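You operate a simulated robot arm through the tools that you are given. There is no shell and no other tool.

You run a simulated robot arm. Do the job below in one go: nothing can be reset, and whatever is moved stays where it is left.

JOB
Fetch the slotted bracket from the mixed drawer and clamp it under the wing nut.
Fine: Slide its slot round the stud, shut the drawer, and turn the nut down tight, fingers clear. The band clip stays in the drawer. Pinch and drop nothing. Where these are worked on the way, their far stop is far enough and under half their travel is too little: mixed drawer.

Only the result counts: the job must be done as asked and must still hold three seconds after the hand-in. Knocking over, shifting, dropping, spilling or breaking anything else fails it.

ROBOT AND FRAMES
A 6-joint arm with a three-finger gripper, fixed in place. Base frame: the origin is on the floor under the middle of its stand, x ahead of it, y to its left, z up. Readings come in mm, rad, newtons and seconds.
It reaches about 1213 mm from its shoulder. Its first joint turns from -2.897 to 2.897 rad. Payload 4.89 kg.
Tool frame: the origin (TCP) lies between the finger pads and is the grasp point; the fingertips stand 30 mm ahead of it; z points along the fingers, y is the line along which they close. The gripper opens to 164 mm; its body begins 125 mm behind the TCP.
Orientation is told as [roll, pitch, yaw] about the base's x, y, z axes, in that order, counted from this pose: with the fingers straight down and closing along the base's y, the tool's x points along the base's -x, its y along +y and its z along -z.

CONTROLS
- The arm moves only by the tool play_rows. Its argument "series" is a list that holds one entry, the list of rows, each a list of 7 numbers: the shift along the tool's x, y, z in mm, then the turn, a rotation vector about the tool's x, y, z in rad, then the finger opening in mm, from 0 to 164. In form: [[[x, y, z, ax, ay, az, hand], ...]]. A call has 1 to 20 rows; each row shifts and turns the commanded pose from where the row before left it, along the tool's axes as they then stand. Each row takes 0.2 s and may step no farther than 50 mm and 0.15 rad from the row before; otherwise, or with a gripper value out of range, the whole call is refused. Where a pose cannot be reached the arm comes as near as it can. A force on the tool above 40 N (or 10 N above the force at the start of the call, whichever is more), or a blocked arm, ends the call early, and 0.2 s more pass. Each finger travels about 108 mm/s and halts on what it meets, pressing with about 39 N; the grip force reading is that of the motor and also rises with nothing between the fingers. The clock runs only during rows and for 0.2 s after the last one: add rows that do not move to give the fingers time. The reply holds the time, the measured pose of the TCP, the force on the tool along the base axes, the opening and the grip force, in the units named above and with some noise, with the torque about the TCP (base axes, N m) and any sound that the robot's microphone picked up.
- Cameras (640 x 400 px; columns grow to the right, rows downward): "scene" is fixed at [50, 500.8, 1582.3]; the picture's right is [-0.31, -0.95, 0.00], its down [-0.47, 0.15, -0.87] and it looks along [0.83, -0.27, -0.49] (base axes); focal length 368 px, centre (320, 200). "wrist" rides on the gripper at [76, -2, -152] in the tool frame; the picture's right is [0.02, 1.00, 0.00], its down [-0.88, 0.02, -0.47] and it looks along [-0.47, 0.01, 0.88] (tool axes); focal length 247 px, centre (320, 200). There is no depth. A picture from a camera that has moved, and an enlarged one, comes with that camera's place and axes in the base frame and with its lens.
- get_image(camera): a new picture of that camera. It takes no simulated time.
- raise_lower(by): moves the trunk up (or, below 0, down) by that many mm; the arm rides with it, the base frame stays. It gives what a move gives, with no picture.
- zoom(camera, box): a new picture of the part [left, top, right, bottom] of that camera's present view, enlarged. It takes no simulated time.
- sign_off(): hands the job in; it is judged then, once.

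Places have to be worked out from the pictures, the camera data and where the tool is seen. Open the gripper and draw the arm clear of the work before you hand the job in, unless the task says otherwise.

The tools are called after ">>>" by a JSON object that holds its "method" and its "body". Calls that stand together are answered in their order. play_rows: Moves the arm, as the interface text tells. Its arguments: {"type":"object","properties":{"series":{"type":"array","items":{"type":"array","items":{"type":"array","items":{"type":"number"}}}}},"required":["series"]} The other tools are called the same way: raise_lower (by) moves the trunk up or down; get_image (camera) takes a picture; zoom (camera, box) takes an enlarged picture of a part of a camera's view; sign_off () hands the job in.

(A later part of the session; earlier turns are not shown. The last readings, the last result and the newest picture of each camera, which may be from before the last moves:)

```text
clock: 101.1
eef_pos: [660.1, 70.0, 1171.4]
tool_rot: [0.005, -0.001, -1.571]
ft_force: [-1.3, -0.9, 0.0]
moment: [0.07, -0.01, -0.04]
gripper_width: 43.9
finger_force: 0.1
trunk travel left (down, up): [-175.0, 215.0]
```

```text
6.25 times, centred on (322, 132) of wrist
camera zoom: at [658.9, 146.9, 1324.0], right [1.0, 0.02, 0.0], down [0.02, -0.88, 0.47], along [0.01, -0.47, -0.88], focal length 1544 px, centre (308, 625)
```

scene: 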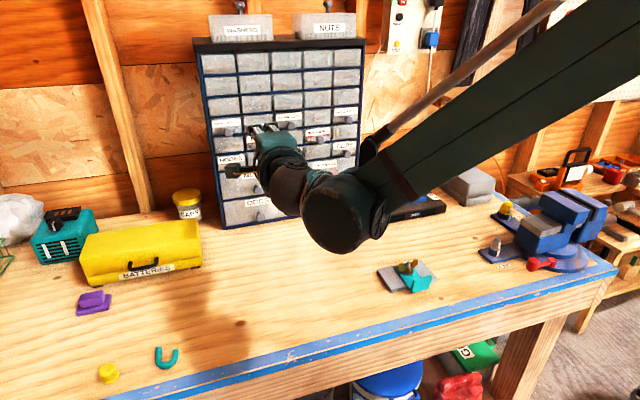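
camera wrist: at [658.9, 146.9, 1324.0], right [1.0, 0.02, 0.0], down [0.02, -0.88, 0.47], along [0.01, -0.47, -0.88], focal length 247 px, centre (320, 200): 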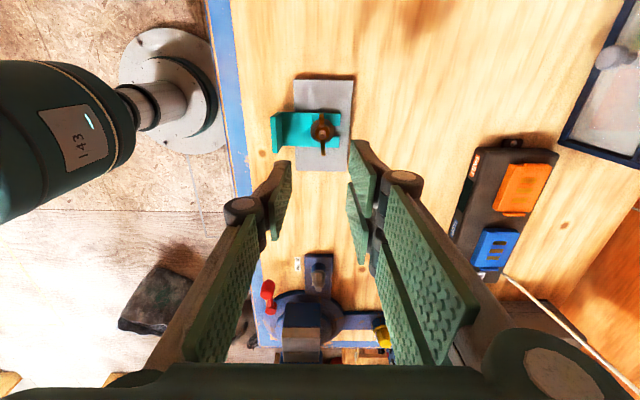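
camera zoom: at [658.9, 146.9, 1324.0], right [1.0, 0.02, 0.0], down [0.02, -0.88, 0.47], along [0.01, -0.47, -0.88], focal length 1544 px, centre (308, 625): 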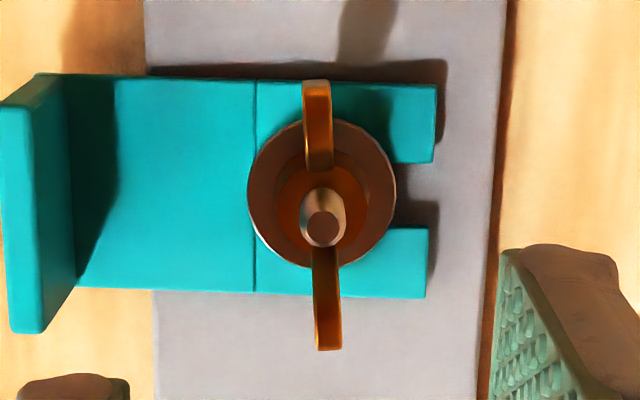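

The stud is at about (663.3, 69), and the wings lie along Y, turned about 0.06 rad counter-clockwise. Tightening is clockwise (yaw decreasing), so I'll wind the wrist back to yaw ≈ +1.63 for a long stroke.

>>> {"method": "play_rows", "body": {"series": [[[0, 0, 0, 0, 0, -0.15, 44], [0, 0, 0, 0, 0, -0.15, 44], [0, 0, 0, 0, 0, -0.15, 44], [0, 0, 0, 0, 0, -0.15, 44], [0, 0, 0, 0, 0, -0.15, 44], [0, 0, 0, 0, 0, -0.15, 44], [0, 0, 0, 0, 0, -0.15, 44], [0, 0, 0, 0, 0, -0.15, 44], [0, 0, 0, 0, 0, -0.15, 44], [0, 0, 0, 0, 0, -0.15, 44], [0, 0, 0, 0, 0, -0.15, 44], [0, 0, 0, 0, 0, -0.15, 44], [0, 0, 0, 0, 0, -0.15, 44], [0, 0, 0, 0, 0, -0.15, 44], [0, 0, 0, 0, 0, -0.15, 44], [0, 0, 0, 0, 0, -0.15, 44], [0, 0, 0, 0, 0, -0.15, 44], [0, 0, 0, 0, 0, -0.15, 44], [0, 0, 0, 0, 0, -0.15, 44], [0, 0, 0, 0, 0, -0.15, 44]]]}}

```text
clock: 105.3
eef_pos: [659.5, 69.4, 1172.5]
tool_rot: [-0.006, 0.0, 1.429]
ft_force: [-0.7, 0.2, 0.5]
moment: [0.01, -0.01, 0.0]
gripper_width: 44.1
finger_force: 0.0
trunk travel left (down, up): [-175.0, 215.0]
```

Reachable. I'll finish to yaw 1.63, centre over the stud, and come down to about z 1085 to verify alignment.

>>> {"method": "play_rows", "body": {"series": [[[0, 0, 0, 0, 0, -0.1, 44], [0, 0, 0, 0, 0, -0.1, 44], [0.5, -3.7, 0, 0, 0, 0, 44], [0, 0, 40, 0, 0, 0, 44], [0, 0, 45, 0, 0, 0, 44], [0, 0, 0, 0, 0, 0, 44], [0, 0, 0, 0, 0, 0, 44]]]}}

>>> {"method": "get_image", "body": {"camera": "wrist"}}

>>> {"method": "zoom", "body": {"camera": "wrist", "box": [270, 110, 370, 190]}}

```text
clock: 106.9
eef_pos: [664.4, 67.4, 1090.4]
tool_rot: [-0.004, 0.001, 1.629]
ft_force: [1.2, 0.6, -0.8]
moment: [0.01, 0.08, 0.0]
gripper_width: 44.1
finger_force: 0.1
trunk travel left (down, up): [-175.0, 215.0]
```

```text
taken
camera wrist: at [671.2, -7.9, 1242.5], right [-1.0, -0.08, 0.0], down [-0.07, 0.88, 0.47], along [-0.03, 0.47, -0.88], focal length 247 px, centre (320, 200)
```

wrist: 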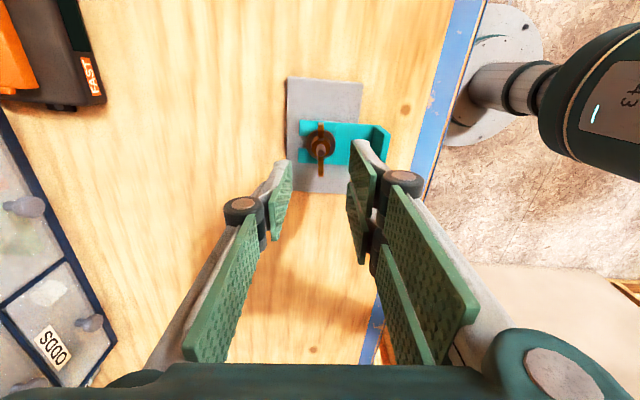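

```text
5.00 times, centred on (320, 150) of wrist
camera zoom: at [671.2, -7.9, 1242.5], right [-1.0, -0.08, 0.0], down [-0.07, 0.88, 0.47], along [-0.03, 0.47, -0.88], focal length 1235 px, centre (320, 450)
```

zoom: 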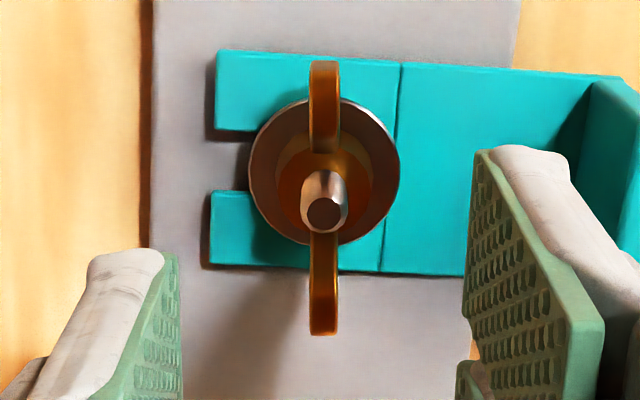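

The tool is aligned with wings and stud within about 1 mm. Combining the two views puts the stud and wing tops near z 1000, so I'll descend until the fingertips are about 14 mm below that, flanking the wings.

>>> {"method": "play_rows", "body": {"series": [[[0, 0, 25, 0, 0, 0, 44], [0, 0, 25, 0, 0, 0, 44], [0, 0, 12, 0, 0, 0, 44], [0, 0, 6, 0, 0, 0, 44], [0, 0, 0, 0, 0, 0, 44]]]}}

>>> {"method": "get_image", "body": {"camera": "wrist"}}

>>> {"method": "zoom", "body": {"camera": "scene", "box": [380, 235, 450, 295]}}

```text
clock: 108.1
eef_pos: [665.3, 68.0, 1019.7]
tool_rot: [-0.005, 0.0, 1.628]
ft_force: [0.0, -0.2, 0.0]
moment: [0.01, 0.01, 0.01]
gripper_width: 44.0
finger_force: 0.1
trunk travel left (down, up): [-175.0, 215.0]
```

```text
taken
camera wrist: at [671.7, -7.7, 1172.8], right [-1.0, -0.08, 0.0], down [-0.07, 0.88, 0.47], along [-0.03, 0.47, -0.88], focal length 247 px, centre (320, 200)
```

wrist: 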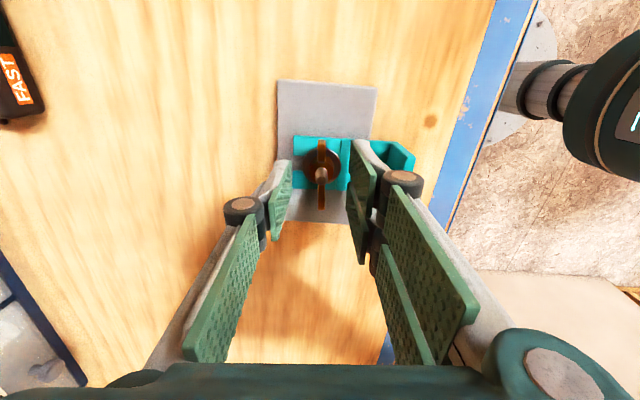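

```text
6.67 times, centred on (415, 265) of scene
camera zoom: at [50.0, 500.8, 1582.3], right [-0.31, -0.95, 0.0], down [-0.47, 0.15, -0.87], along [0.83, -0.27, -0.49], focal length 2453 px, centre (-313, -233)
```

zoom: 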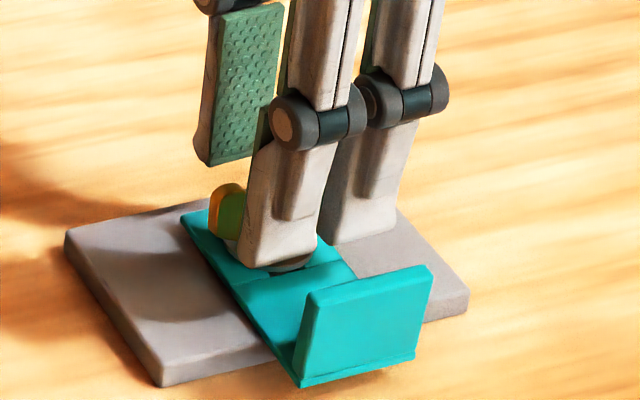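

The fingertips flank the nut. I'll zoom in to verify before closing.

>>> {"method": "zoom", "body": {"camera": "wrist", "box": [260, 120, 400, 240]}}

```text
3.33 times, centred on (330, 180) of wrist
camera zoom: at [671.7, -7.7, 1172.8], right [-1.0, -0.08, 0.0], down [-0.07, 0.88, 0.47], along [-0.03, 0.47, -0.88], focal length 823 px, centre (287, 267)
```

zoom: 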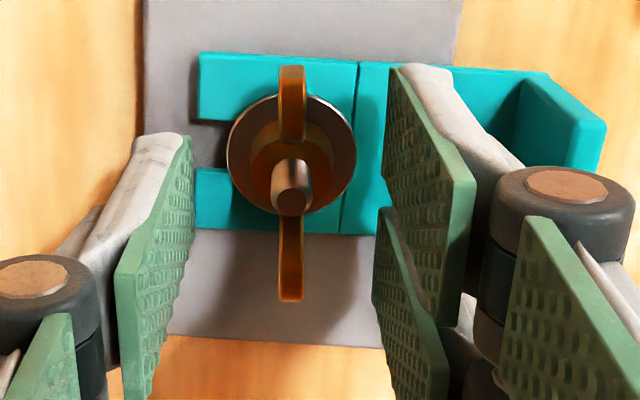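

The stud is centred within about 0.5 mm. I'll lower 2 mm more and close to 11 mm, just clear of the stud, so the pads act like a wrench on both wings.

>>> {"method": "play_rows", "body": {"series": [[[0, 0, 2, 0, 0, 0, 36], [0, 0, 0, 0, 0, 0, 26], [0, 0, 0, 0, 0, 0, 18], [0, 0, 0, 0, 0, 0, 13], [0, 0, 0, 0, 0, 0, 11], [0, 0, 0, 0, 0, 0, 11]]]}}

>>> {"method": "zoom", "body": {"camera": "wrist", "box": [260, 120, 400, 240]}}

```text
clock: 109.5
eef_pos: [665.9, 68.2, 1019.5]
tool_rot: [-0.003, 0.0, 1.627]
ft_force: [0.5, 0.2, -0.4]
moment: [0.0, 0.03, 0.0]
gripper_width: 10.9
finger_force: 0.0
trunk travel left (down, up): [-175.0, 215.0]
```

```text
3.33 times, centred on (330, 180) of wrist
camera zoom: at [671.7, -7.3, 1171.2], right [-1.0, -0.08, 0.0], down [-0.07, 0.88, 0.47], along [-0.03, 0.47, -0.88], focal length 823 px, centre (287, 267)
```

zoom: 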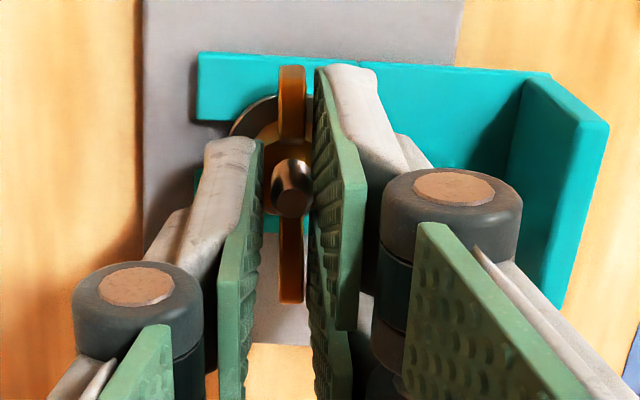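

The pads flank both wings and the stud. Now I'll rotate clockwise a little and see whether the nut follows.

>>> {"method": "play_rows", "body": {"series": [[[0, 0, 0, 0, 0, 0.1, 11], [0, 0, 0, 0, 0, 0.1, 11], [0, 0, 0, 0, 0, 0.1, 11], [0, 0, 0, 0, 0, 0.1, 11], [0, 0, 0, 0, 0, 0, 11]]]}}

>>> {"method": "zoom", "body": {"camera": "wrist", "box": [260, 120, 400, 240]}}

>>> {"method": "zoom", "body": {"camera": "scene", "box": [380, 235, 450, 295]}}

```text
clock: 110.7
eef_pos: [665.4, 67.5, 1017.9]
tool_rot: [-0.004, -0.004, 1.227]
ft_force: [-0.1, 0.6, -0.2]
moment: [-0.01, 0.01, 0.06]
gripper_width: 11.3
finger_force: 0.1
trunk travel left (down, up): [-175.0, 215.0]
```

```text
3.33 times, centred on (330, 180) of wrist
camera zoom: at [640.8, -3.5, 1170.3], right [-0.95, 0.32, 0.0], down [0.28, 0.84, 0.47], along [0.15, 0.45, -0.88], focal length 823 px, centre (287, 267)
```

zoom: 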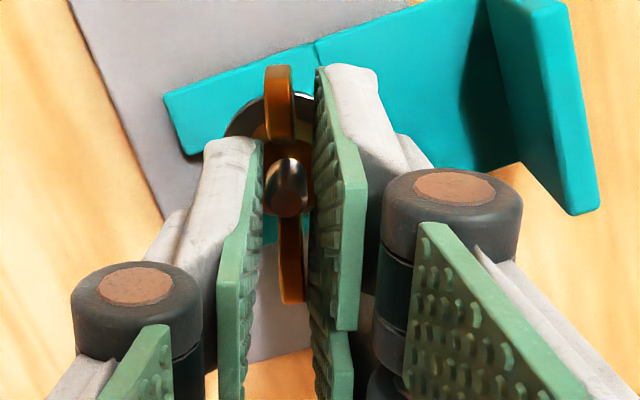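

```text
6.67 times, centred on (415, 265) of scene
camera zoom: at [50.0, 500.8, 1582.3], right [-0.31, -0.95, 0.0], down [-0.47, 0.15, -0.87], along [0.83, -0.27, -0.49], focal length 2453 px, centre (-313, -233)
```

zoom: 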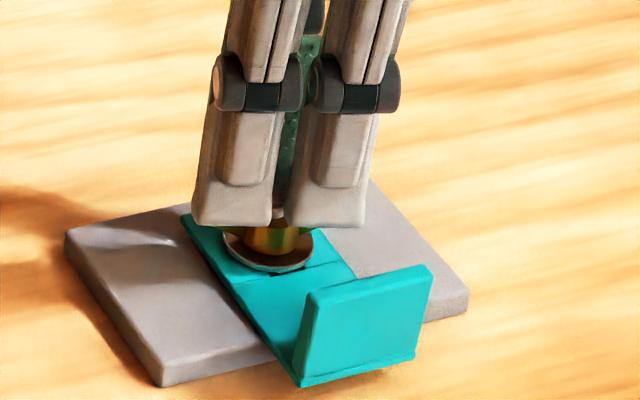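

The nut turns with the tool (0.06 N·m). Continuing clockwise while watching the torque.

>>> {"method": "play_rows", "body": {"series": [[[0, 0, 0, 0, 0, 0.12, 11], [0, 0, 0, 0, 0, 0.12, 11], [0, 0, 0, 0, 0, 0.12, 11], [0, 0, 0, 0, 0, 0.12, 11], [0, 0, 0, 0, 0, 0.12, 11], [0, 0, 0, 0, 0, 0.12, 11], [0, 0, 0, 0, 0, 0.12, 11], [0, 0, 0, 0, 0, 0.12, 11], [0, 0, 0, 0, 0, 0, 11]]]}}

>>> {"method": "zoom", "body": {"camera": "wrist", "box": [260, 120, 400, 240]}}

>>> {"method": "zoom", "body": {"camera": "scene", "box": [380, 235, 450, 295]}}

```text
clock: 112.7
eef_pos: [666.0, 67.7, 1018.2]
tool_rot: [-0.002, -0.005, 0.264]
ft_force: [0.7, -1.4, 0.3]
moment: [0.01, 0.0, 0.0]
gripper_width: 11.8
finger_force: 0.9
trunk travel left (down, up): [-175.0, 215.0]
```

```text
3.33 times, centred on (330, 180) of wrist
camera zoom: at [592.0, 47.5, 1169.7], right [-0.28, 0.96, 0.0], down [0.84, 0.25, 0.48], along [0.46, 0.13, -0.88], focal length 823 px, centre (287, 267)
```

zoom: 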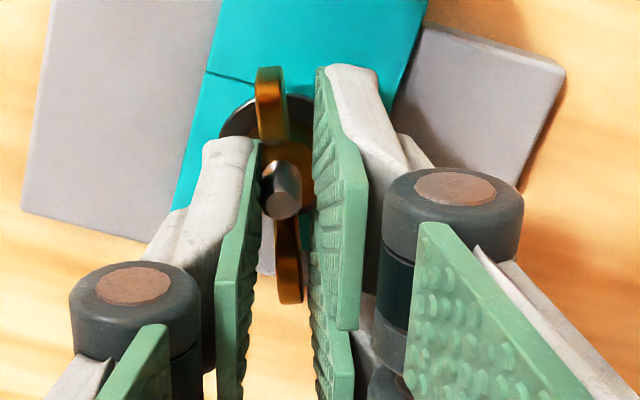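

```text
6.67 times, centred on (415, 265) of scene
camera zoom: at [50.0, 500.8, 1582.3], right [-0.31, -0.95, 0.0], down [-0.47, 0.15, -0.87], along [0.83, -0.27, -0.49], focal length 2453 px, centre (-313, -233)
```

zoom: 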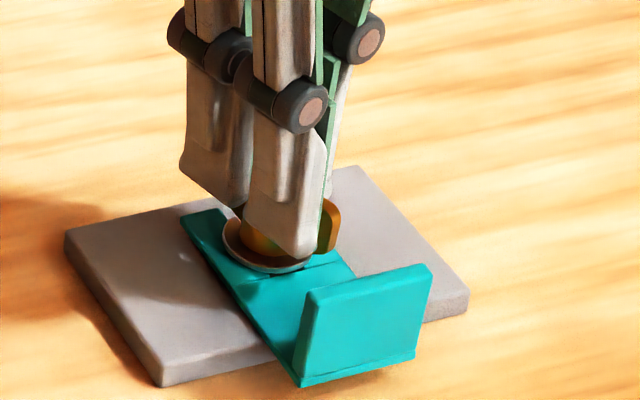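

The nut follows freely. I'll recentre by 1 mm and keep turning clockwise.

>>> {"method": "play_rows", "body": {"series": [[[0, -1, 0, 0, 0, 0.12, 11], [0, 0, 0, 0, 0, 0.12, 11], [0, 0, 0, 0, 0, 0.12, 11], [0, 0, 0, 0, 0, 0.12, 11], [0, 0, 0, 0, 0, 0.12, 11], [0, 0, 0, 0, 0, 0.12, 11], [0, 0, 0, 0, 0, 0.12, 11], [0, 0, 0, 0, 0, 0.12, 11], [0, 0, 0, 0, 0, 0, 11]]]}}

>>> {"method": "zoom", "body": {"camera": "wrist", "box": [260, 120, 400, 240]}}

>>> {"method": "zoom", "body": {"camera": "scene", "box": [380, 235, 450, 295]}}

```text
clock: 114.7
eef_pos: [665.9, 66.8, 1017.3]
tool_rot: [0.002, -0.004, -0.696]
ft_force: [0.3, 0.2, -0.2]
moment: [0.02, 0.02, 0.01]
gripper_width: 11.2
finger_force: 0.6
trunk travel left (down, up): [-175.0, 215.0]
```

```text
3.33 times, centred on (330, 180) of wrist
camera zoom: at [605.7, 115.6, 1169.5], right [0.62, 0.78, 0.0], down [0.69, -0.55, 0.48], along [0.37, -0.3, -0.88], focal length 823 px, centre (287, 267)
```

zoom: 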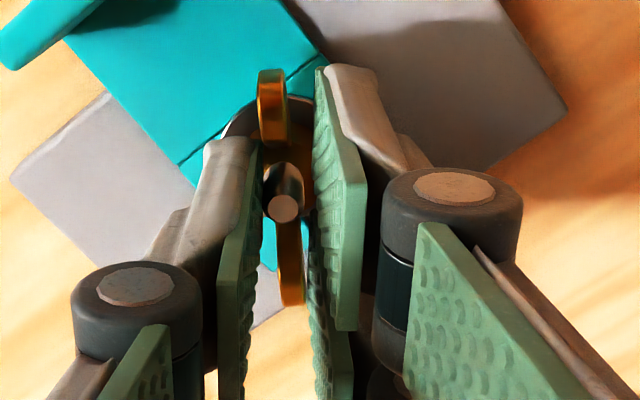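

```text
6.67 times, centred on (415, 265) of scene
camera zoom: at [50.0, 500.8, 1582.3], right [-0.31, -0.95, 0.0], down [-0.47, 0.15, -0.87], along [0.83, -0.27, -0.49], focal length 2453 px, centre (-313, -233)
```

zoom: 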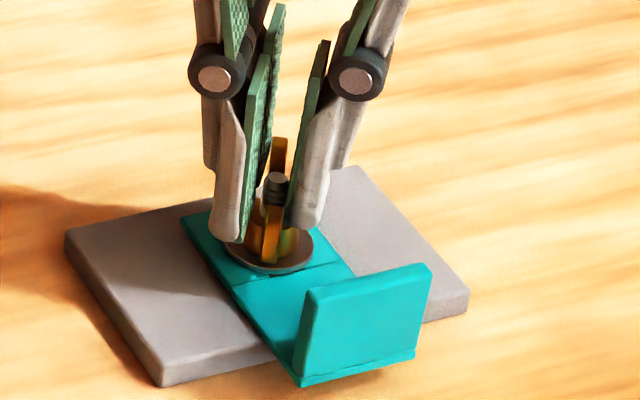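

Still turning freely and the washer is coming down. Continuing clockwise.

>>> {"method": "play_rows", "body": {"series": [[[0, 0, 0, 0, 0, 0.12, 11], [0, 0, 0, 0, 0, 0.12, 11], [0, 0, 0, 0, 0, 0.12, 11], [0, 0, 0, 0, 0, 0.12, 11], [0, 0, 0, 0, 0, 0.12, 11], [0, 0, 0, 0, 0, 0.12, 11], [0, 0, 0, 0, 0, 0.12, 11], [0, 0, 0, 0, 0, 0.12, 11], [0, 0, 0, 0, 0, 0, 11]]]}}

>>> {"method": "zoom", "body": {"camera": "wrist", "box": [260, 120, 400, 240]}}

>>> {"method": "zoom", "body": {"camera": "scene", "box": [380, 235, 450, 295]}}

```text
clock: 116.7
eef_pos: [665.3, 66.9, 1017.0]
tool_rot: [0.006, 0.0, -1.653]
ft_force: [-0.3, 0.0, -0.5]
moment: [-0.02, -0.03, -0.01]
gripper_width: 11.2
finger_force: 0.1
trunk travel left (down, up): [-175.0, 215.0]
```

```text
3.33 times, centred on (330, 180) of wrist
camera zoom: at [670.0, 144.4, 1170.1], right [1.0, -0.06, 0.0], down [-0.06, -0.88, 0.47], along [-0.03, -0.47, -0.88], focal length 823 px, centre (287, 267)
```

zoom: 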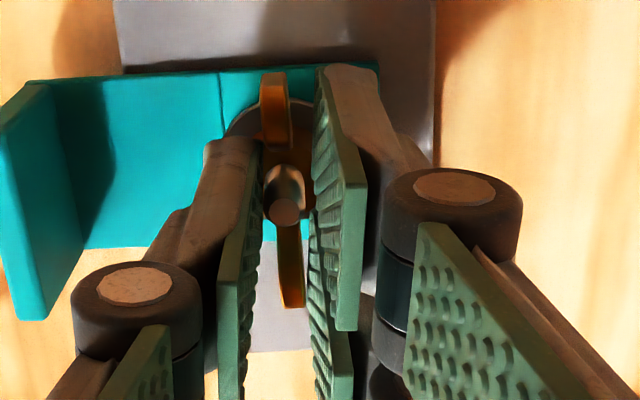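

```text
6.67 times, centred on (415, 265) of scene
camera zoom: at [50.0, 500.8, 1582.3], right [-0.31, -0.95, 0.0], down [-0.47, 0.15, -0.87], along [0.83, -0.27, -0.49], focal length 2453 px, centre (-313, -233)
```

zoom: 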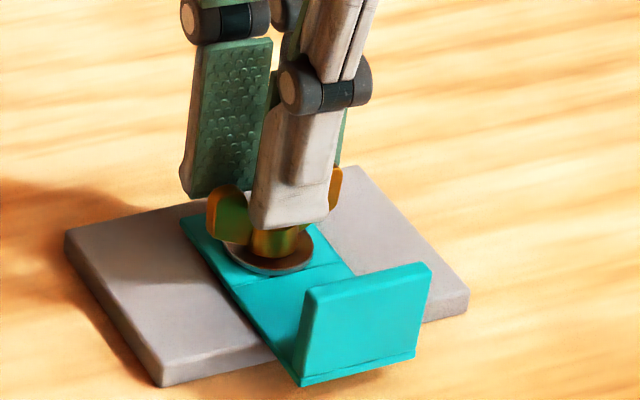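

Continuing toward the wrist's limit near -2.7.

>>> {"method": "play_rows", "body": {"series": [[[0, 0, 0, 0, 0, 0.12, 11], [0, 0, 0, 0, 0, 0.12, 11], [0, 0, 0, 0, 0, 0.12, 11], [0, 0, 0, 0, 0, 0.12, 11], [0, 0, 0, 0, 0, 0.12, 11], [0, 0, 0, 0, 0, 0.12, 11], [0, 0, 0, 0, 0, 0.12, 11], [0, 0, 0, 0, 0, 0, 11]]]}}

>>> {"method": "zoom", "body": {"camera": "wrist", "box": [260, 120, 400, 240]}}

>>> {"method": "zoom", "body": {"camera": "scene", "box": [395, 255, 430, 285]}}

```text
clock: 118.5
eef_pos: [665.5, 66.4, 1018.4]
tool_rot: [0.003, 0.004, -2.496]
ft_force: [0.3, 0.2, 0.5]
moment: [-0.01, -0.02, 0.03]
gripper_width: 10.9
finger_force: 0.0
trunk travel left (down, up): [-175.0, 215.0]
```

```text
3.33 times, centred on (330, 180) of wrist
camera zoom: at [725.6, 115.5, 1170.6], right [0.62, -0.79, 0.0], down [-0.69, -0.55, 0.47], along [-0.37, -0.29, -0.88], focal length 823 px, centre (287, 267)
```

zoom: 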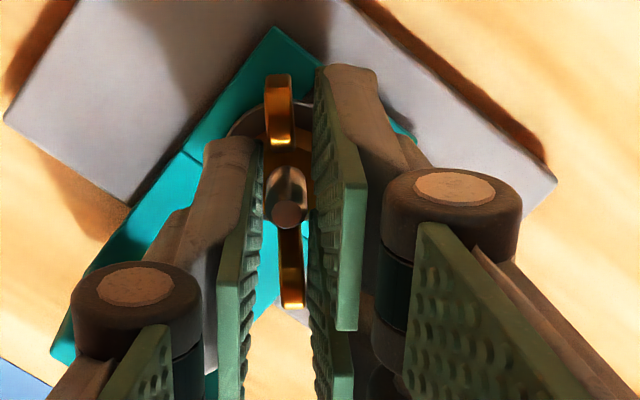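

```text
13.33 times, centred on (412, 270) of scene
camera zoom: at [50.0, 500.8, 1582.3], right [-0.31, -0.95, 0.0], down [-0.47, 0.15, -0.87], along [0.83, -0.27, -0.49], focal length 4906 px, centre (-913, -733)
```

zoom: 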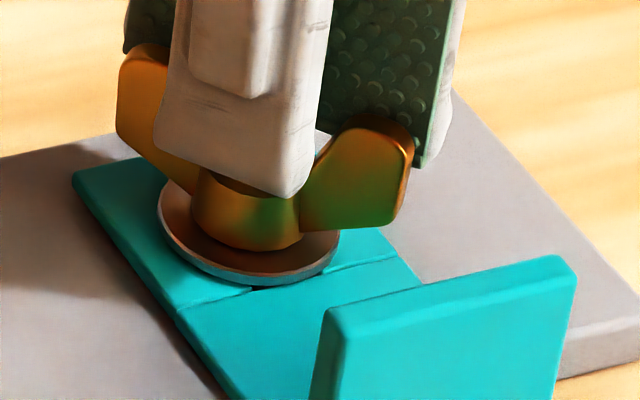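

No torque yet after about 4 rad of turning, and the washer is close to the bracket. I'll open, rise clear of the wings, wind back by π, and regrip for another stroke.

>>> {"method": "play_rows", "body": {"series": [[[0, 0, 0, 0, 0, 0, 22], [0, 0, 0, 0, 0, 0, 32], [0, 0, -10, 0, 0, 0, 32], [0, 0, -25, 0, 0, 0, 32], [0, 0, -10, 0, 0, 0, 32], [0, 0, 0, 0, 0, -0.15, 32], [0, 0, 0, 0, 0, -0.15, 32], [0, 0, 0, 0, 0, -0.15, 32], [0, 0, 0, 0, 0, -0.15, 32], [0, 0, 0, 0, 0, -0.15, 32], [0, 0, 0, 0, 0, -0.15, 32], [0, 0, 0, 0, 0, -0.15, 32], [0, 0, 0, 0, 0, -0.15, 32], [0, 0, 0, 0, 0, -0.15, 32], [0, 0, 0, 0, 0, -0.15, 32], [0, 0, 0, 0, 0, -0.15, 32], [0, 0, 0, 0, 0, -0.15, 32], [0, 0, 0, 0, 0, -0.15, 32], [0, 0, 0, 0, 0, -0.15, 32]]]}}

>>> {"method": "zoom", "body": {"camera": "scene", "box": [395, 250, 430, 280]}}

```text
clock: 122.5
eef_pos: [665.5, 67.2, 1064.1]
tool_rot: [0.002, -0.004, -0.392]
ft_force: [0.6, -0.2, 0.1]
moment: [-0.01, 0.01, 0.01]
gripper_width: 32.1
finger_force: 0.0
trunk travel left (down, up): [-175.0, 215.0]
```

```text
13.33 times, centred on (412, 265) of scene
camera zoom: at [50.0, 500.8, 1582.3], right [-0.31, -0.95, 0.0], down [-0.47, 0.15, -0.87], along [0.83, -0.27, -0.49], focal length 4906 px, centre (-913, -667)
```

zoom: 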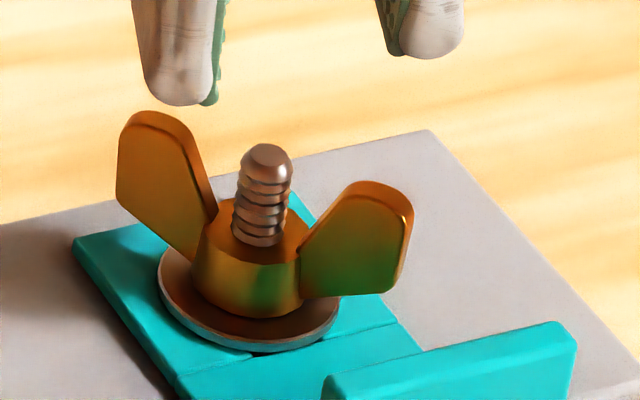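

The nut has clearly moved down, with more thread showing. I'll finish winding back, then lower and regrip the wings.

>>> {"method": "play_rows", "body": {"series": [[[0, 0, 0, 0, 0, -0.15, 32], [0, 0, 0, 0, 0, -0.15, 32], [0, 0, 0, 0, 0, -0.15, 32], [0, 0, 0, 0, 0, -0.15, 32], [0, 0, 0, 0, 0, -0.15, 32], [0, 0, 0, 0, 0, -0.15, 32], [0, 0, 0, 0, 0, -0.137, 32], [0, 0, 0, 0, 0, 0, 32]]]}}

>>> {"method": "zoom", "body": {"camera": "wrist", "box": [260, 100, 400, 220]}}

```text
clock: 124.3
eef_pos: [664.5, 68.5, 1062.9]
tool_rot: [-0.003, -0.005, 0.642]
ft_force: [-0.9, -0.6, 0.5]
moment: [-0.01, -0.01, -0.02]
gripper_width: 32.2
finger_force: 0.0
trunk travel left (down, up): [-175.0, 215.0]
```

```text
3.33 times, centred on (330, 160) of wrist
camera zoom: at [604.9, 21.0, 1214.8], right [-0.62, 0.79, 0.0], down [0.69, 0.54, 0.48], along [0.38, 0.29, -0.88], focal length 823 px, centre (287, 333)
```

zoom: 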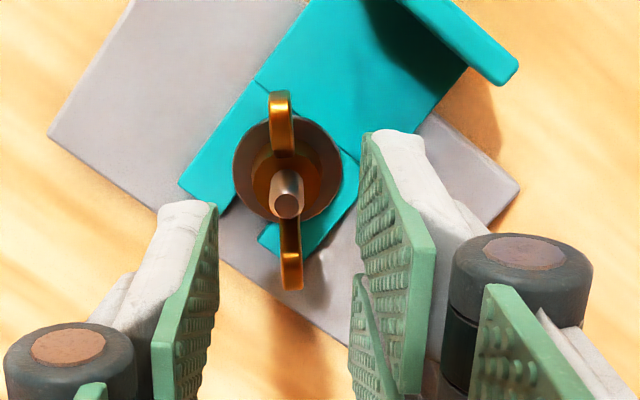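

The wings line up with the hand again. I'll narrow to 22 mm for flange clearance, descend and close.

>>> {"method": "play_rows", "body": {"series": [[[0, 0, 0, 0, 0, 0, 24], [0, 0, 0, 0, 0, 0, 22], [0, 0, 20, 0, 0, 0, 22], [0, 0, 16, 0, 0, 0, 22], [0, 0, 10, 0, 0, 0, 22], [0, 0, 0, 0, 0, 0, 16], [0, 0, 0, 0, 0, 0, 11], [0, 0, 0, 0, 0, 0, 11]]]}}

>>> {"method": "zoom", "body": {"camera": "wrist", "box": [260, 120, 400, 240]}}

>>> {"method": "zoom", "body": {"camera": "scene", "box": [380, 235, 450, 295]}}

```text
clock: 126.1
eef_pos: [665.2, 67.4, 1018.7]
tool_rot: [-0.005, -0.005, 0.641]
ft_force: [0.0, -0.3, -0.2]
moment: [0.0, 0.01, -0.01]
gripper_width: 10.9
finger_force: 0.1
trunk travel left (down, up): [-175.0, 215.0]
```

```text
3.33 times, centred on (330, 180) of wrist
camera zoom: at [605.0, 21.3, 1170.1], right [-0.62, 0.79, 0.0], down [0.69, 0.54, 0.48], along [0.38, 0.29, -0.88], focal length 823 px, centre (287, 267)
```

zoom: 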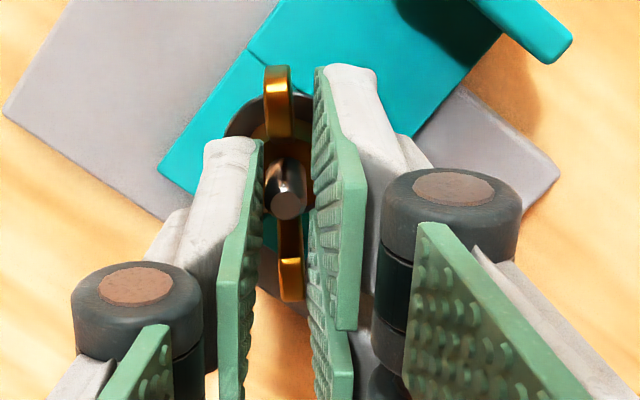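

```text
6.67 times, centred on (415, 265) of scene
camera zoom: at [50.0, 500.8, 1582.3], right [-0.31, -0.95, 0.0], down [-0.47, 0.15, -0.87], along [0.83, -0.27, -0.49], focal length 2453 px, centre (-313, -233)
```

zoom: 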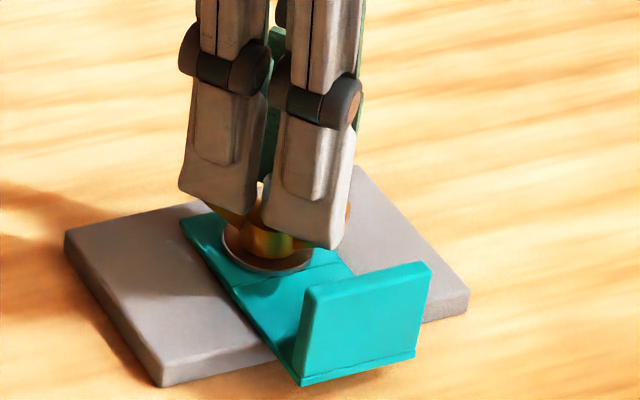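

Regripped cleanly. Continuing clockwise and watching the moment about z.

>>> {"method": "play_rows", "body": {"series": [[[0, 0, 0, 0, 0, 0.12, 11], [0, 0, 0, 0, 0, 0.12, 11], [0, 0, 0, 0, 0, 0.12, 11], [0, 0, 0, 0, 0, 0.12, 11], [0, 0, 0, 0, 0, 0.12, 11], [0, 0, 0, 0, 0, 0.12, 11], [0, 0, 0, 0, 0, 0.12, 11], [0, 0, 0, 0, 0, 0.12, 11], [0, 0, 0, 0, 0, 0, 11]]]}}

>>> {"method": "zoom", "body": {"camera": "wrist", "box": [260, 120, 400, 240]}}

>>> {"method": "zoom", "body": {"camera": "scene", "box": [395, 255, 430, 285]}}

```text
clock: 128.1
eef_pos: [665.5, 68.3, 1017.1]
tool_rot: [0.0, -0.005, -0.32]
ft_force: [0.1, -1.1, -0.1]
moment: [-0.02, -0.02, 0.0]
gripper_width: 11.3
finger_force: 0.4
trunk travel left (down, up): [-175.0, 215.0]
```

```text
3.33 times, centred on (330, 180) of wrist
camera zoom: at [592.2, 91.1, 1168.8], right [0.29, 0.96, 0.0], down [0.84, -0.26, 0.48], along [0.46, -0.14, -0.88], focal length 823 px, centre (287, 267)
```

zoom: 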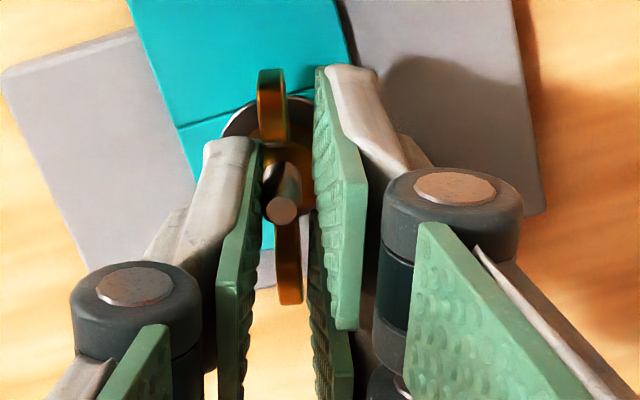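

```text
13.33 times, centred on (412, 270) of scene
camera zoom: at [50.0, 500.8, 1582.3], right [-0.31, -0.95, 0.0], down [-0.47, 0.15, -0.87], along [0.83, -0.27, -0.49], focal length 4906 px, centre (-913, -733)
```

zoom: 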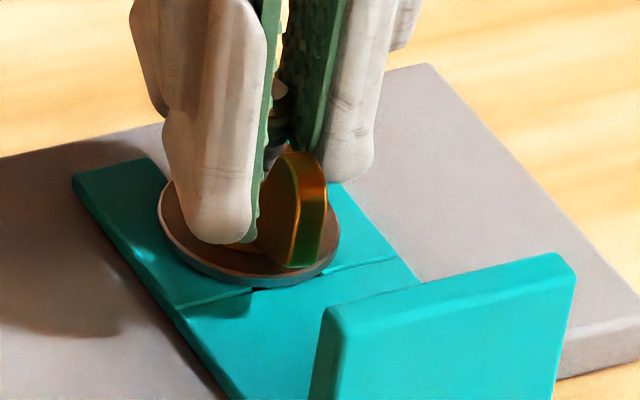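

Still turning freely. Continuing the stroke.

>>> {"method": "play_rows", "body": {"series": [[[0, 0, 0, 0, 0, 0.12, 11], [0, 0, 0, 0, 0, 0.12, 11], [0, 0, 0, 0, 0, 0.12, 11], [0, 0, 0, 0, 0, 0.12, 11], [0, 0, 0, 0, 0, 0.12, 11], [0, 0, 0, 0, 0, 0.12, 11], [0, 0, 0, 0, 0, 0.12, 11], [0, 0, 0, 0, 0, 0.12, 11], [0, 0, 0, 0, 0, 0.12, 11], [0, 0, 0, 0, 0, 0, 11]]]}}

>>> {"method": "zoom", "body": {"camera": "scene", "box": [395, 255, 430, 285]}}

>>> {"method": "zoom", "body": {"camera": "wrist", "box": [260, 120, 400, 240]}}

```text
clock: 130.3
eef_pos: [665.3, 67.1, 1017.0]
tool_rot: [0.004, -0.002, -1.401]
ft_force: [0.5, -0.2, -0.2]
moment: [0.0, -0.01, -0.01]
gripper_width: 11.2
finger_force: 0.2
trunk travel left (down, up): [-175.0, 215.0]
```

```text
13.33 times, centred on (412, 270) of scene
camera zoom: at [50.0, 500.8, 1582.3], right [-0.31, -0.95, 0.0], down [-0.47, 0.15, -0.87], along [0.83, -0.27, -0.49], focal length 4906 px, centre (-913, -733)
```

zoom: 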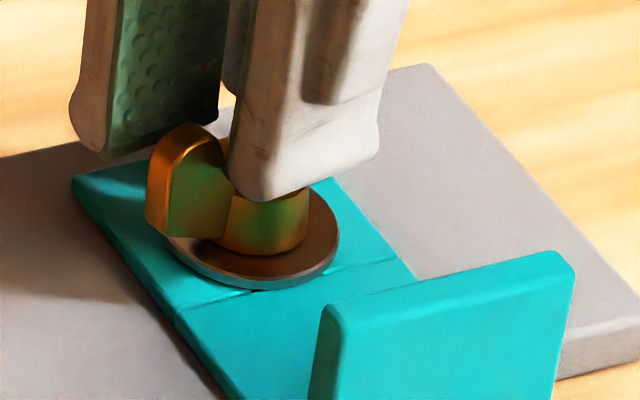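

```text
3.33 times, centred on (330, 180) of wrist
camera zoom: at [650.8, 143.5, 1169.5], right [0.98, 0.19, 0.0], down [0.16, -0.86, 0.47], along [0.09, -0.47, -0.88], focal length 823 px, centre (287, 267)
```

zoom: 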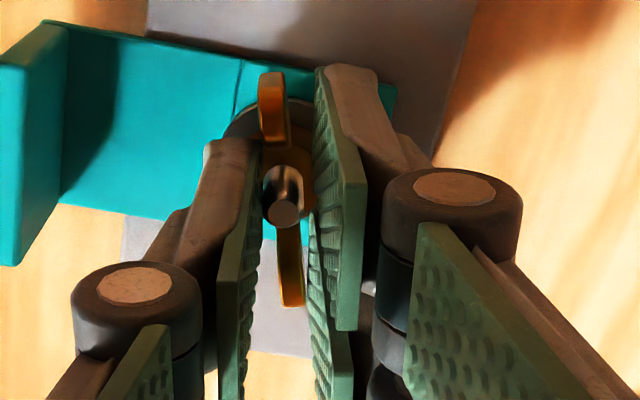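

The washer now appears to be seating on the prongs, and the flange has levelled slightly. Continuing.

>>> {"method": "play_rows", "body": {"series": [[[0, 0, 0, 0, 0, 0.12, 11], [0, 0, 0, 0, 0, 0.12, 11], [0, 0, 0, 0, 0, 0.12, 11], [0, 0, 0, 0, 0, 0.12, 11], [0, 0, 0, 0, 0, 0.12, 11], [0, 0, 0, 0, 0, 0.12, 11], [0, 0, 0, 0, 0, 0.12, 11], [0, 0, 0, 0, 0, 0.12, 11], [0, 0, 0, 0, 0, 0.1, 11], [0, 0, 0, 0, 0, 0, 11]]]}}

>>> {"method": "zoom", "body": {"camera": "scene", "box": [395, 255, 430, 285]}}

>>> {"method": "zoom", "body": {"camera": "wrist", "box": [260, 120, 400, 240]}}

```text
clock: 132.5
eef_pos: [665.1, 67.1, 1017.1]
tool_rot: [0.004, 0.002, -2.463]
ft_force: [0.7, -0.9, 0.1]
moment: [-0.01, 0.01, 0.04]
gripper_width: 11.3
finger_force: 0.0
trunk travel left (down, up): [-175.0, 215.0]
```

```text
13.33 times, centred on (412, 270) of scene
camera zoom: at [50.0, 500.8, 1582.3], right [-0.31, -0.95, 0.0], down [-0.47, 0.15, -0.87], along [0.83, -0.27, -0.49], focal length 4906 px, centre (-913, -733)
```

zoom: 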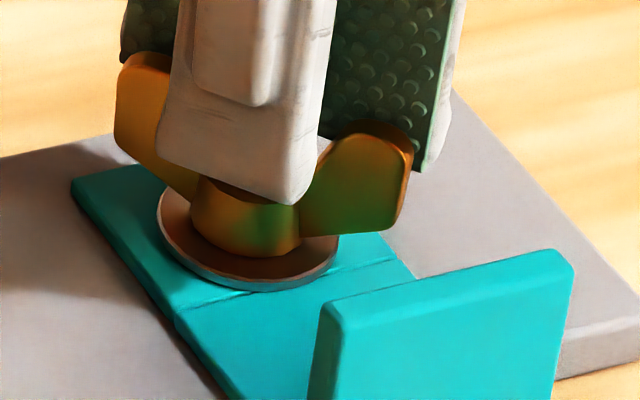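

```text
3.33 times, centred on (330, 180) of wrist
camera zoom: at [723.5, 117.6, 1169.3], right [0.65, -0.76, 0.0], down [-0.68, -0.57, 0.47], along [-0.36, -0.31, -0.88], focal length 823 px, centre (287, 267)
```

zoom: 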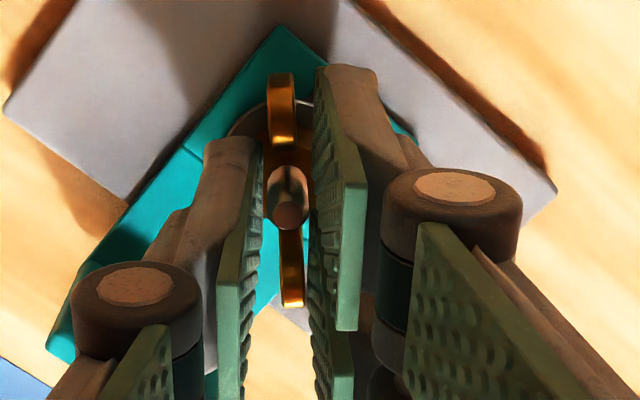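

Torque is still low (0.04 N·m), so I'll regrip and continue: open, rise, wind back π.

>>> {"method": "play_rows", "body": {"series": [[[0, 0, 0, 0, 0, 0, 18], [0, 0, 0, 0, 0, 0, 24], [0, 0, -10, 0, 0, 0, 24], [0, 0, -25, 0, 0, 0, 24], [0, 0, -10, 0, 0, 0, 24], [0, 0, 0, 0, 0, -0.15, 24], [0, 0, 0, 0, 0, -0.15, 24], [0, 0, 0, 0, 0, -0.15, 24], [0, 0, 0, 0, 0, -0.15, 24], [0, 0, 0, 0, 0, -0.15, 24], [0, 0, 0, 0, 0, -0.15, 24], [0, 0, 0, 0, 0, -0.15, 24], [0, 0, 0, 0, 0, -0.15, 24], [0, 0, 0, 0, 0, -0.15, 24], [0, 0, 0, 0, 0, -0.15, 24], [0, 0, 0, 0, 0, -0.15, 24], [0, 0, 0, 0, 0, -0.15, 24], [0, 0, 0, 0, 0, -0.15, 24], [0, 0, 0, 0, 0, -0.15, 24]]]}}

>>> {"method": "zoom", "body": {"camera": "scene", "box": [395, 250, 430, 280]}}

```text
clock: 136.5
eef_pos: [665.3, 68.5, 1061.8]
tool_rot: [0.002, -0.001, -0.361]
ft_force: [0.7, -0.2, 1.0]
moment: [0.03, 0.02, 0.01]
gripper_width: 24.1
finger_force: 0.0
trunk travel left (down, up): [-175.0, 215.0]
```

```text
13.33 times, centred on (412, 265) of scene
camera zoom: at [50.0, 500.8, 1582.3], right [-0.31, -0.95, 0.0], down [-0.47, 0.15, -0.87], along [0.83, -0.27, -0.49], focal length 4906 px, centre (-913, -667)
```

zoom: 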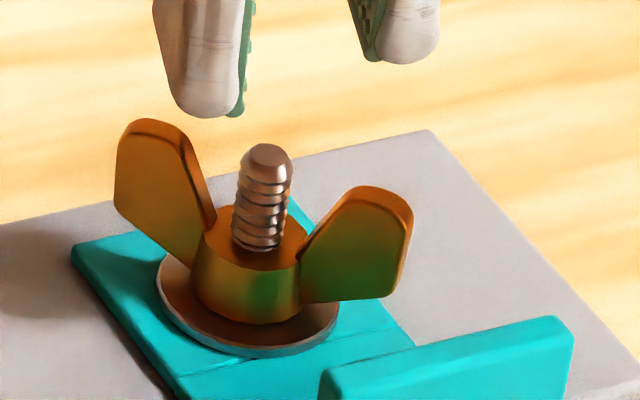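

The nut has dropped further and the washer appears to be pressing the prongs. I'll wind back the rest and regrip.

>>> {"method": "play_rows", "body": {"series": [[[0, 0, 0, 0, 0, -0.15, 24], [0, 0, 0, 0, 0, -0.15, 24], [0, 0, 0, 0, 0, -0.15, 24], [0, 0, 0, 0, 0, -0.15, 24], [0, 0, 0, 0, 0, -0.15, 24], [0, 0, 0, 0, 0, -0.15, 24], [0, 0, 0, 0, 0, -0.14, 22], [0, 0, 20, 0, 0, 0, 22], [0, 0, 16, 0, 0, 0, 22], [0, 0, 11, 0, 0, 0, 22], [0, 0, 0, 0, 0, 0, 16], [0, 0, 0, 0, 0, 0, 11], [0, 0, 0, 0, 0, 0, 11]]]}}

>>> {"method": "zoom", "body": {"camera": "wrist", "box": [260, 120, 400, 240]}}

>>> {"method": "zoom", "body": {"camera": "scene", "box": [395, 255, 430, 285]}}

```text
clock: 139.3
eef_pos: [665.9, 67.8, 1014.8]
tool_rot: [-0.002, -0.004, 0.676]
ft_force: [-0.2, 0.1, -0.7]
moment: [0.02, -0.03, -0.05]
gripper_width: 10.7
finger_force: 0.1
trunk travel left (down, up): [-175.0, 215.0]
```

```text
3.33 times, centred on (330, 180) of wrist
camera zoom: at [607.9, 19.6, 1166.7], right [-0.64, 0.77, 0.0], down [0.67, 0.57, 0.48], along [0.37, 0.3, -0.88], focal length 823 px, centre (287, 267)
```

zoom: 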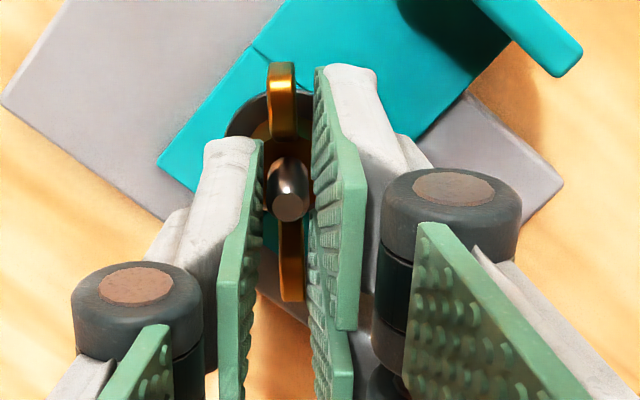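

```text
13.33 times, centred on (412, 270) of scene
camera zoom: at [50.0, 500.8, 1582.3], right [-0.31, -0.95, 0.0], down [-0.47, 0.15, -0.87], along [0.83, -0.27, -0.49], focal length 4906 px, centre (-913, -733)
```

zoom: 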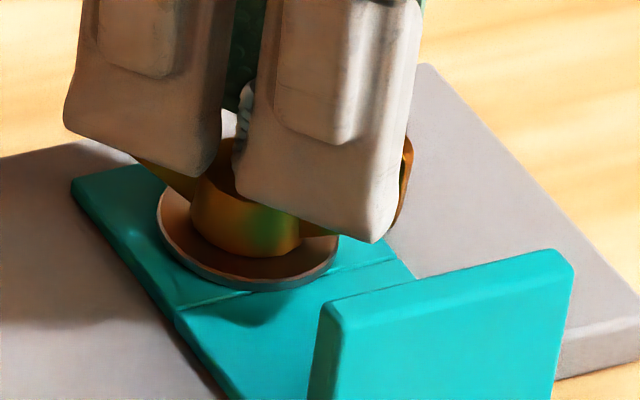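

Regripped. Turning clockwise again, checking the torque more often.

>>> {"method": "play_rows", "body": {"series": [[[0, 0, 0, 0, 0, 0.12, 11], [0, 0, 0, 0, 0, 0.12, 11], [0, 0, 0, 0, 0, 0.12, 11], [0, 0, 0, 0, 0, 0.12, 11], [0, 0, 0, 0, 0, 0.12, 11], [0, 0, 0, 0, 0, 0.12, 11]]]}}

>>> {"method": "zoom", "body": {"camera": "wrist", "box": [260, 120, 400, 240]}}

```text
clock: 140.7
eef_pos: [663.8, 66.5, 1015.8]
tool_rot: [0.001, -0.004, -0.043]
ft_force: [-0.2, 0.4, 0.0]
moment: [0.01, -0.02, 0.01]
gripper_width: 11.1
finger_force: 0.7
trunk travel left (down, up): [-175.0, 215.0]
```

```text
3.33 times, centred on (330, 180) of wrist
camera zoom: at [588.9, 69.8, 1167.1], right [0.02, 1.0, 0.0], down [0.88, -0.02, 0.48], along [0.48, -0.01, -0.88], focal length 823 px, centre (287, 267)
```

zoom: 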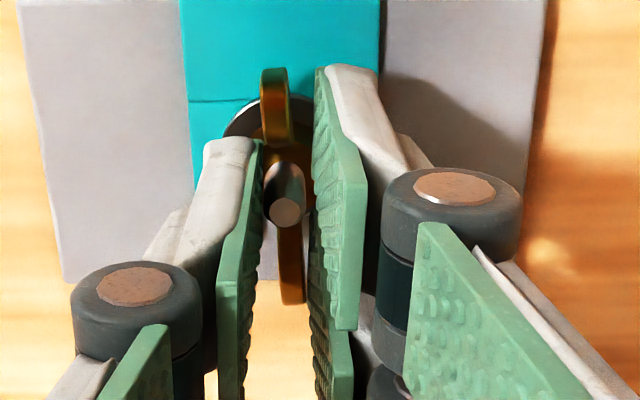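

Still free. Continuing.

>>> {"method": "play_rows", "body": {"series": [[[0, 0, 0, 0, 0, 0.12, 11], [0, 0, 0, 0, 0, 0.12, 11], [0, 0, 0, 0, 0, 0.12, 11], [0, 0, 0, 0, 0, 0.12, 11], [0, 0, 0, 0, 0, 0.12, 11], [0, 0, 0, 0, 0, 0.12, 11], [0, 0, 0, 0, 0, 0.12, 11], [0, 0, 0, 0, 0, 0.12, 11], [0, 0, 0, 0, 0, 0.12, 11], [0, 0, 0, 0, 0, 0.12, 11]]]}}

>>> {"method": "zoom", "body": {"camera": "wrist", "box": [260, 120, 400, 240]}}

>>> {"method": "zoom", "body": {"camera": "scene", "box": [395, 255, 430, 285]}}

```text
clock: 142.9
eef_pos: [665.7, 67.4, 1015.1]
tool_rot: [0.004, -0.001, -1.246]
ft_force: [-0.4, -1.3, 0.3]
moment: [-0.01, 0.01, 0.04]
gripper_width: 11.5
finger_force: 0.4
trunk travel left (down, up): [-175.0, 215.0]
```

```text
3.33 times, centred on (330, 180) of wrist
camera zoom: at [639.5, 139.7, 1167.1], right [0.94, 0.34, 0.0], down [0.3, -0.83, 0.47], along [0.16, -0.45, -0.88], focal length 823 px, centre (287, 267)
```

zoom: 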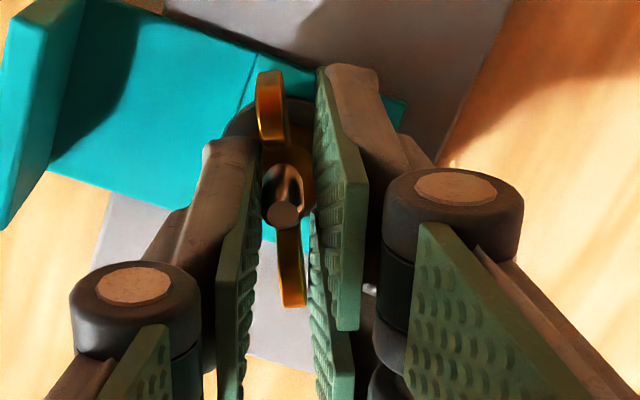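

```text
13.33 times, centred on (412, 270) of scene
camera zoom: at [50.0, 500.8, 1582.3], right [-0.31, -0.95, 0.0], down [-0.47, 0.15, -0.87], along [0.83, -0.27, -0.49], focal length 4906 px, centre (-913, -733)
```

zoom: 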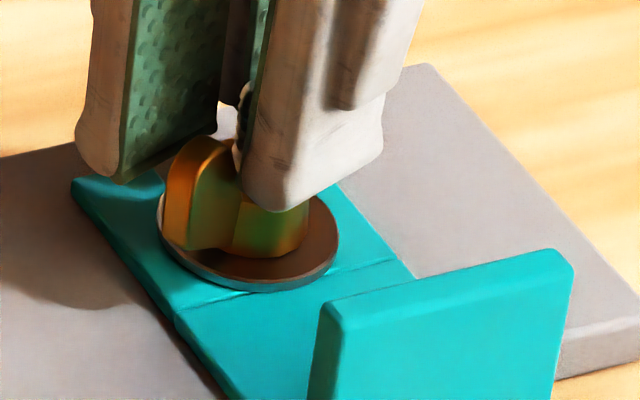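

Continuing the stroke. The wings lag slightly more now, which suggests rising resistance.

>>> {"method": "play_rows", "body": {"series": [[[0, 0, 0, 0, 0, 0.12, 11], [0, 0, 0, 0, 0, 0.12, 11], [0, 0, 0, 0, 0, 0.12, 11], [0, 0, 0, 0, 0, 0.12, 11], [0, 0, 0, 0, 0, 0.12, 11]]]}}

>>> {"method": "play_rows", "body": {"series": [[[0, 0, 0, 0, 0, 0.12, 11], [0, 0, 0, 0, 0, 0.12, 11], [0, 0, 0, 0, 0, 0.12, 11], [0, 0, 0, 0, 0, 0.12, 11], [0, 0, 0, 0, 0, 0.12, 11]]]}}

>>> {"method": "zoom", "body": {"camera": "wrist", "box": [260, 120, 400, 240]}}

>>> {"method": "zoom", "body": {"camera": "scene", "box": [395, 255, 430, 285]}}

```text
clock: 144.1
eef_pos: [665.0, 68.4, 1014.4]
tool_rot: [0.003, 0.0, -1.847]
ft_force: [1.0, -0.3, -0.2]
moment: [0.01, -0.04, 0.04]
gripper_width: 11.8
finger_force: 0.7
trunk travel left (down, up): [-175.0, 215.0]
```

```text
clock: 145.3
eef_pos: [664.4, 67.4, 1015.0]
tool_rot: [0.005, 0.003, -2.446]
ft_force: [1.5, -1.3, -0.4]
moment: [-0.02, -0.03, 0.09]
gripper_width: 11.7
finger_force: 1.3
trunk travel left (down, up): [-175.0, 215.0]
```

```text
3.33 times, centred on (330, 180) of wrist
camera zoom: at [722.9, 118.7, 1167.4], right [0.66, -0.75, 0.0], down [-0.67, -0.58, 0.47], along [-0.35, -0.31, -0.88], focal length 823 px, centre (287, 267)
```

zoom: 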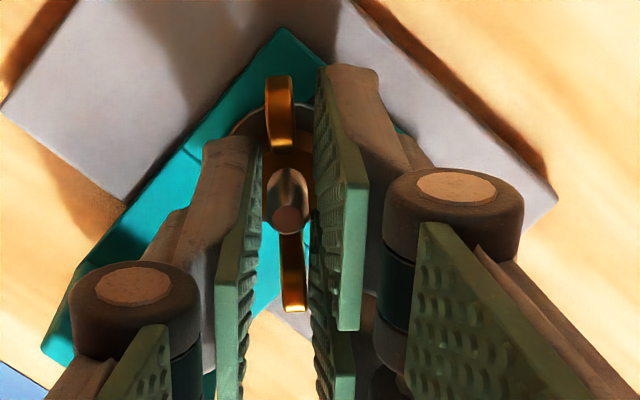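

```text
13.33 times, centred on (412, 270) of scene
camera zoom: at [50.0, 500.8, 1582.3], right [-0.31, -0.95, 0.0], down [-0.47, 0.15, -0.87], along [0.83, -0.27, -0.49], focal length 4906 px, centre (-913, -733)
```

zoom: 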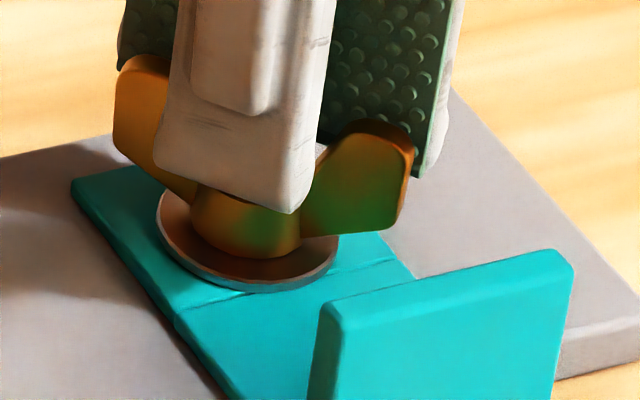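

Torque is beginning to rise (0.09 N·m). A bit more in this stroke.

>>> {"method": "play_rows", "body": {"series": [[[0, 0, 0, 0, 0, 0.1, 11], [0, 0, 0, 0, 0, 0.1, 11], [0, 0, 0, 0, 0, 0.1, 11]]]}}

>>> {"method": "zoom", "body": {"camera": "wrist", "box": [260, 120, 400, 240]}}

```text
clock: 146.1
eef_pos: [665.0, 67.5, 1015.5]
tool_rot: [0.001, 0.004, -2.747]
ft_force: [0.2, -3.0, -0.2]
moment: [-0.08, -0.03, 0.08]
gripper_width: 12.0
finger_force: 1.1
trunk travel left (down, up): [-175.0, 215.0]
```

```text
3.33 times, centred on (330, 180) of wrist
camera zoom: at [735.5, 99.1, 1167.9], right [0.41, -0.91, 0.0], down [-0.81, -0.36, 0.47], along [-0.43, -0.19, -0.88], focal length 823 px, centre (287, 267)
```

zoom: 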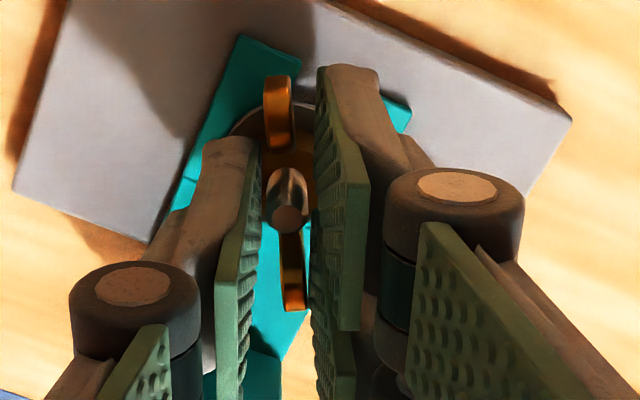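

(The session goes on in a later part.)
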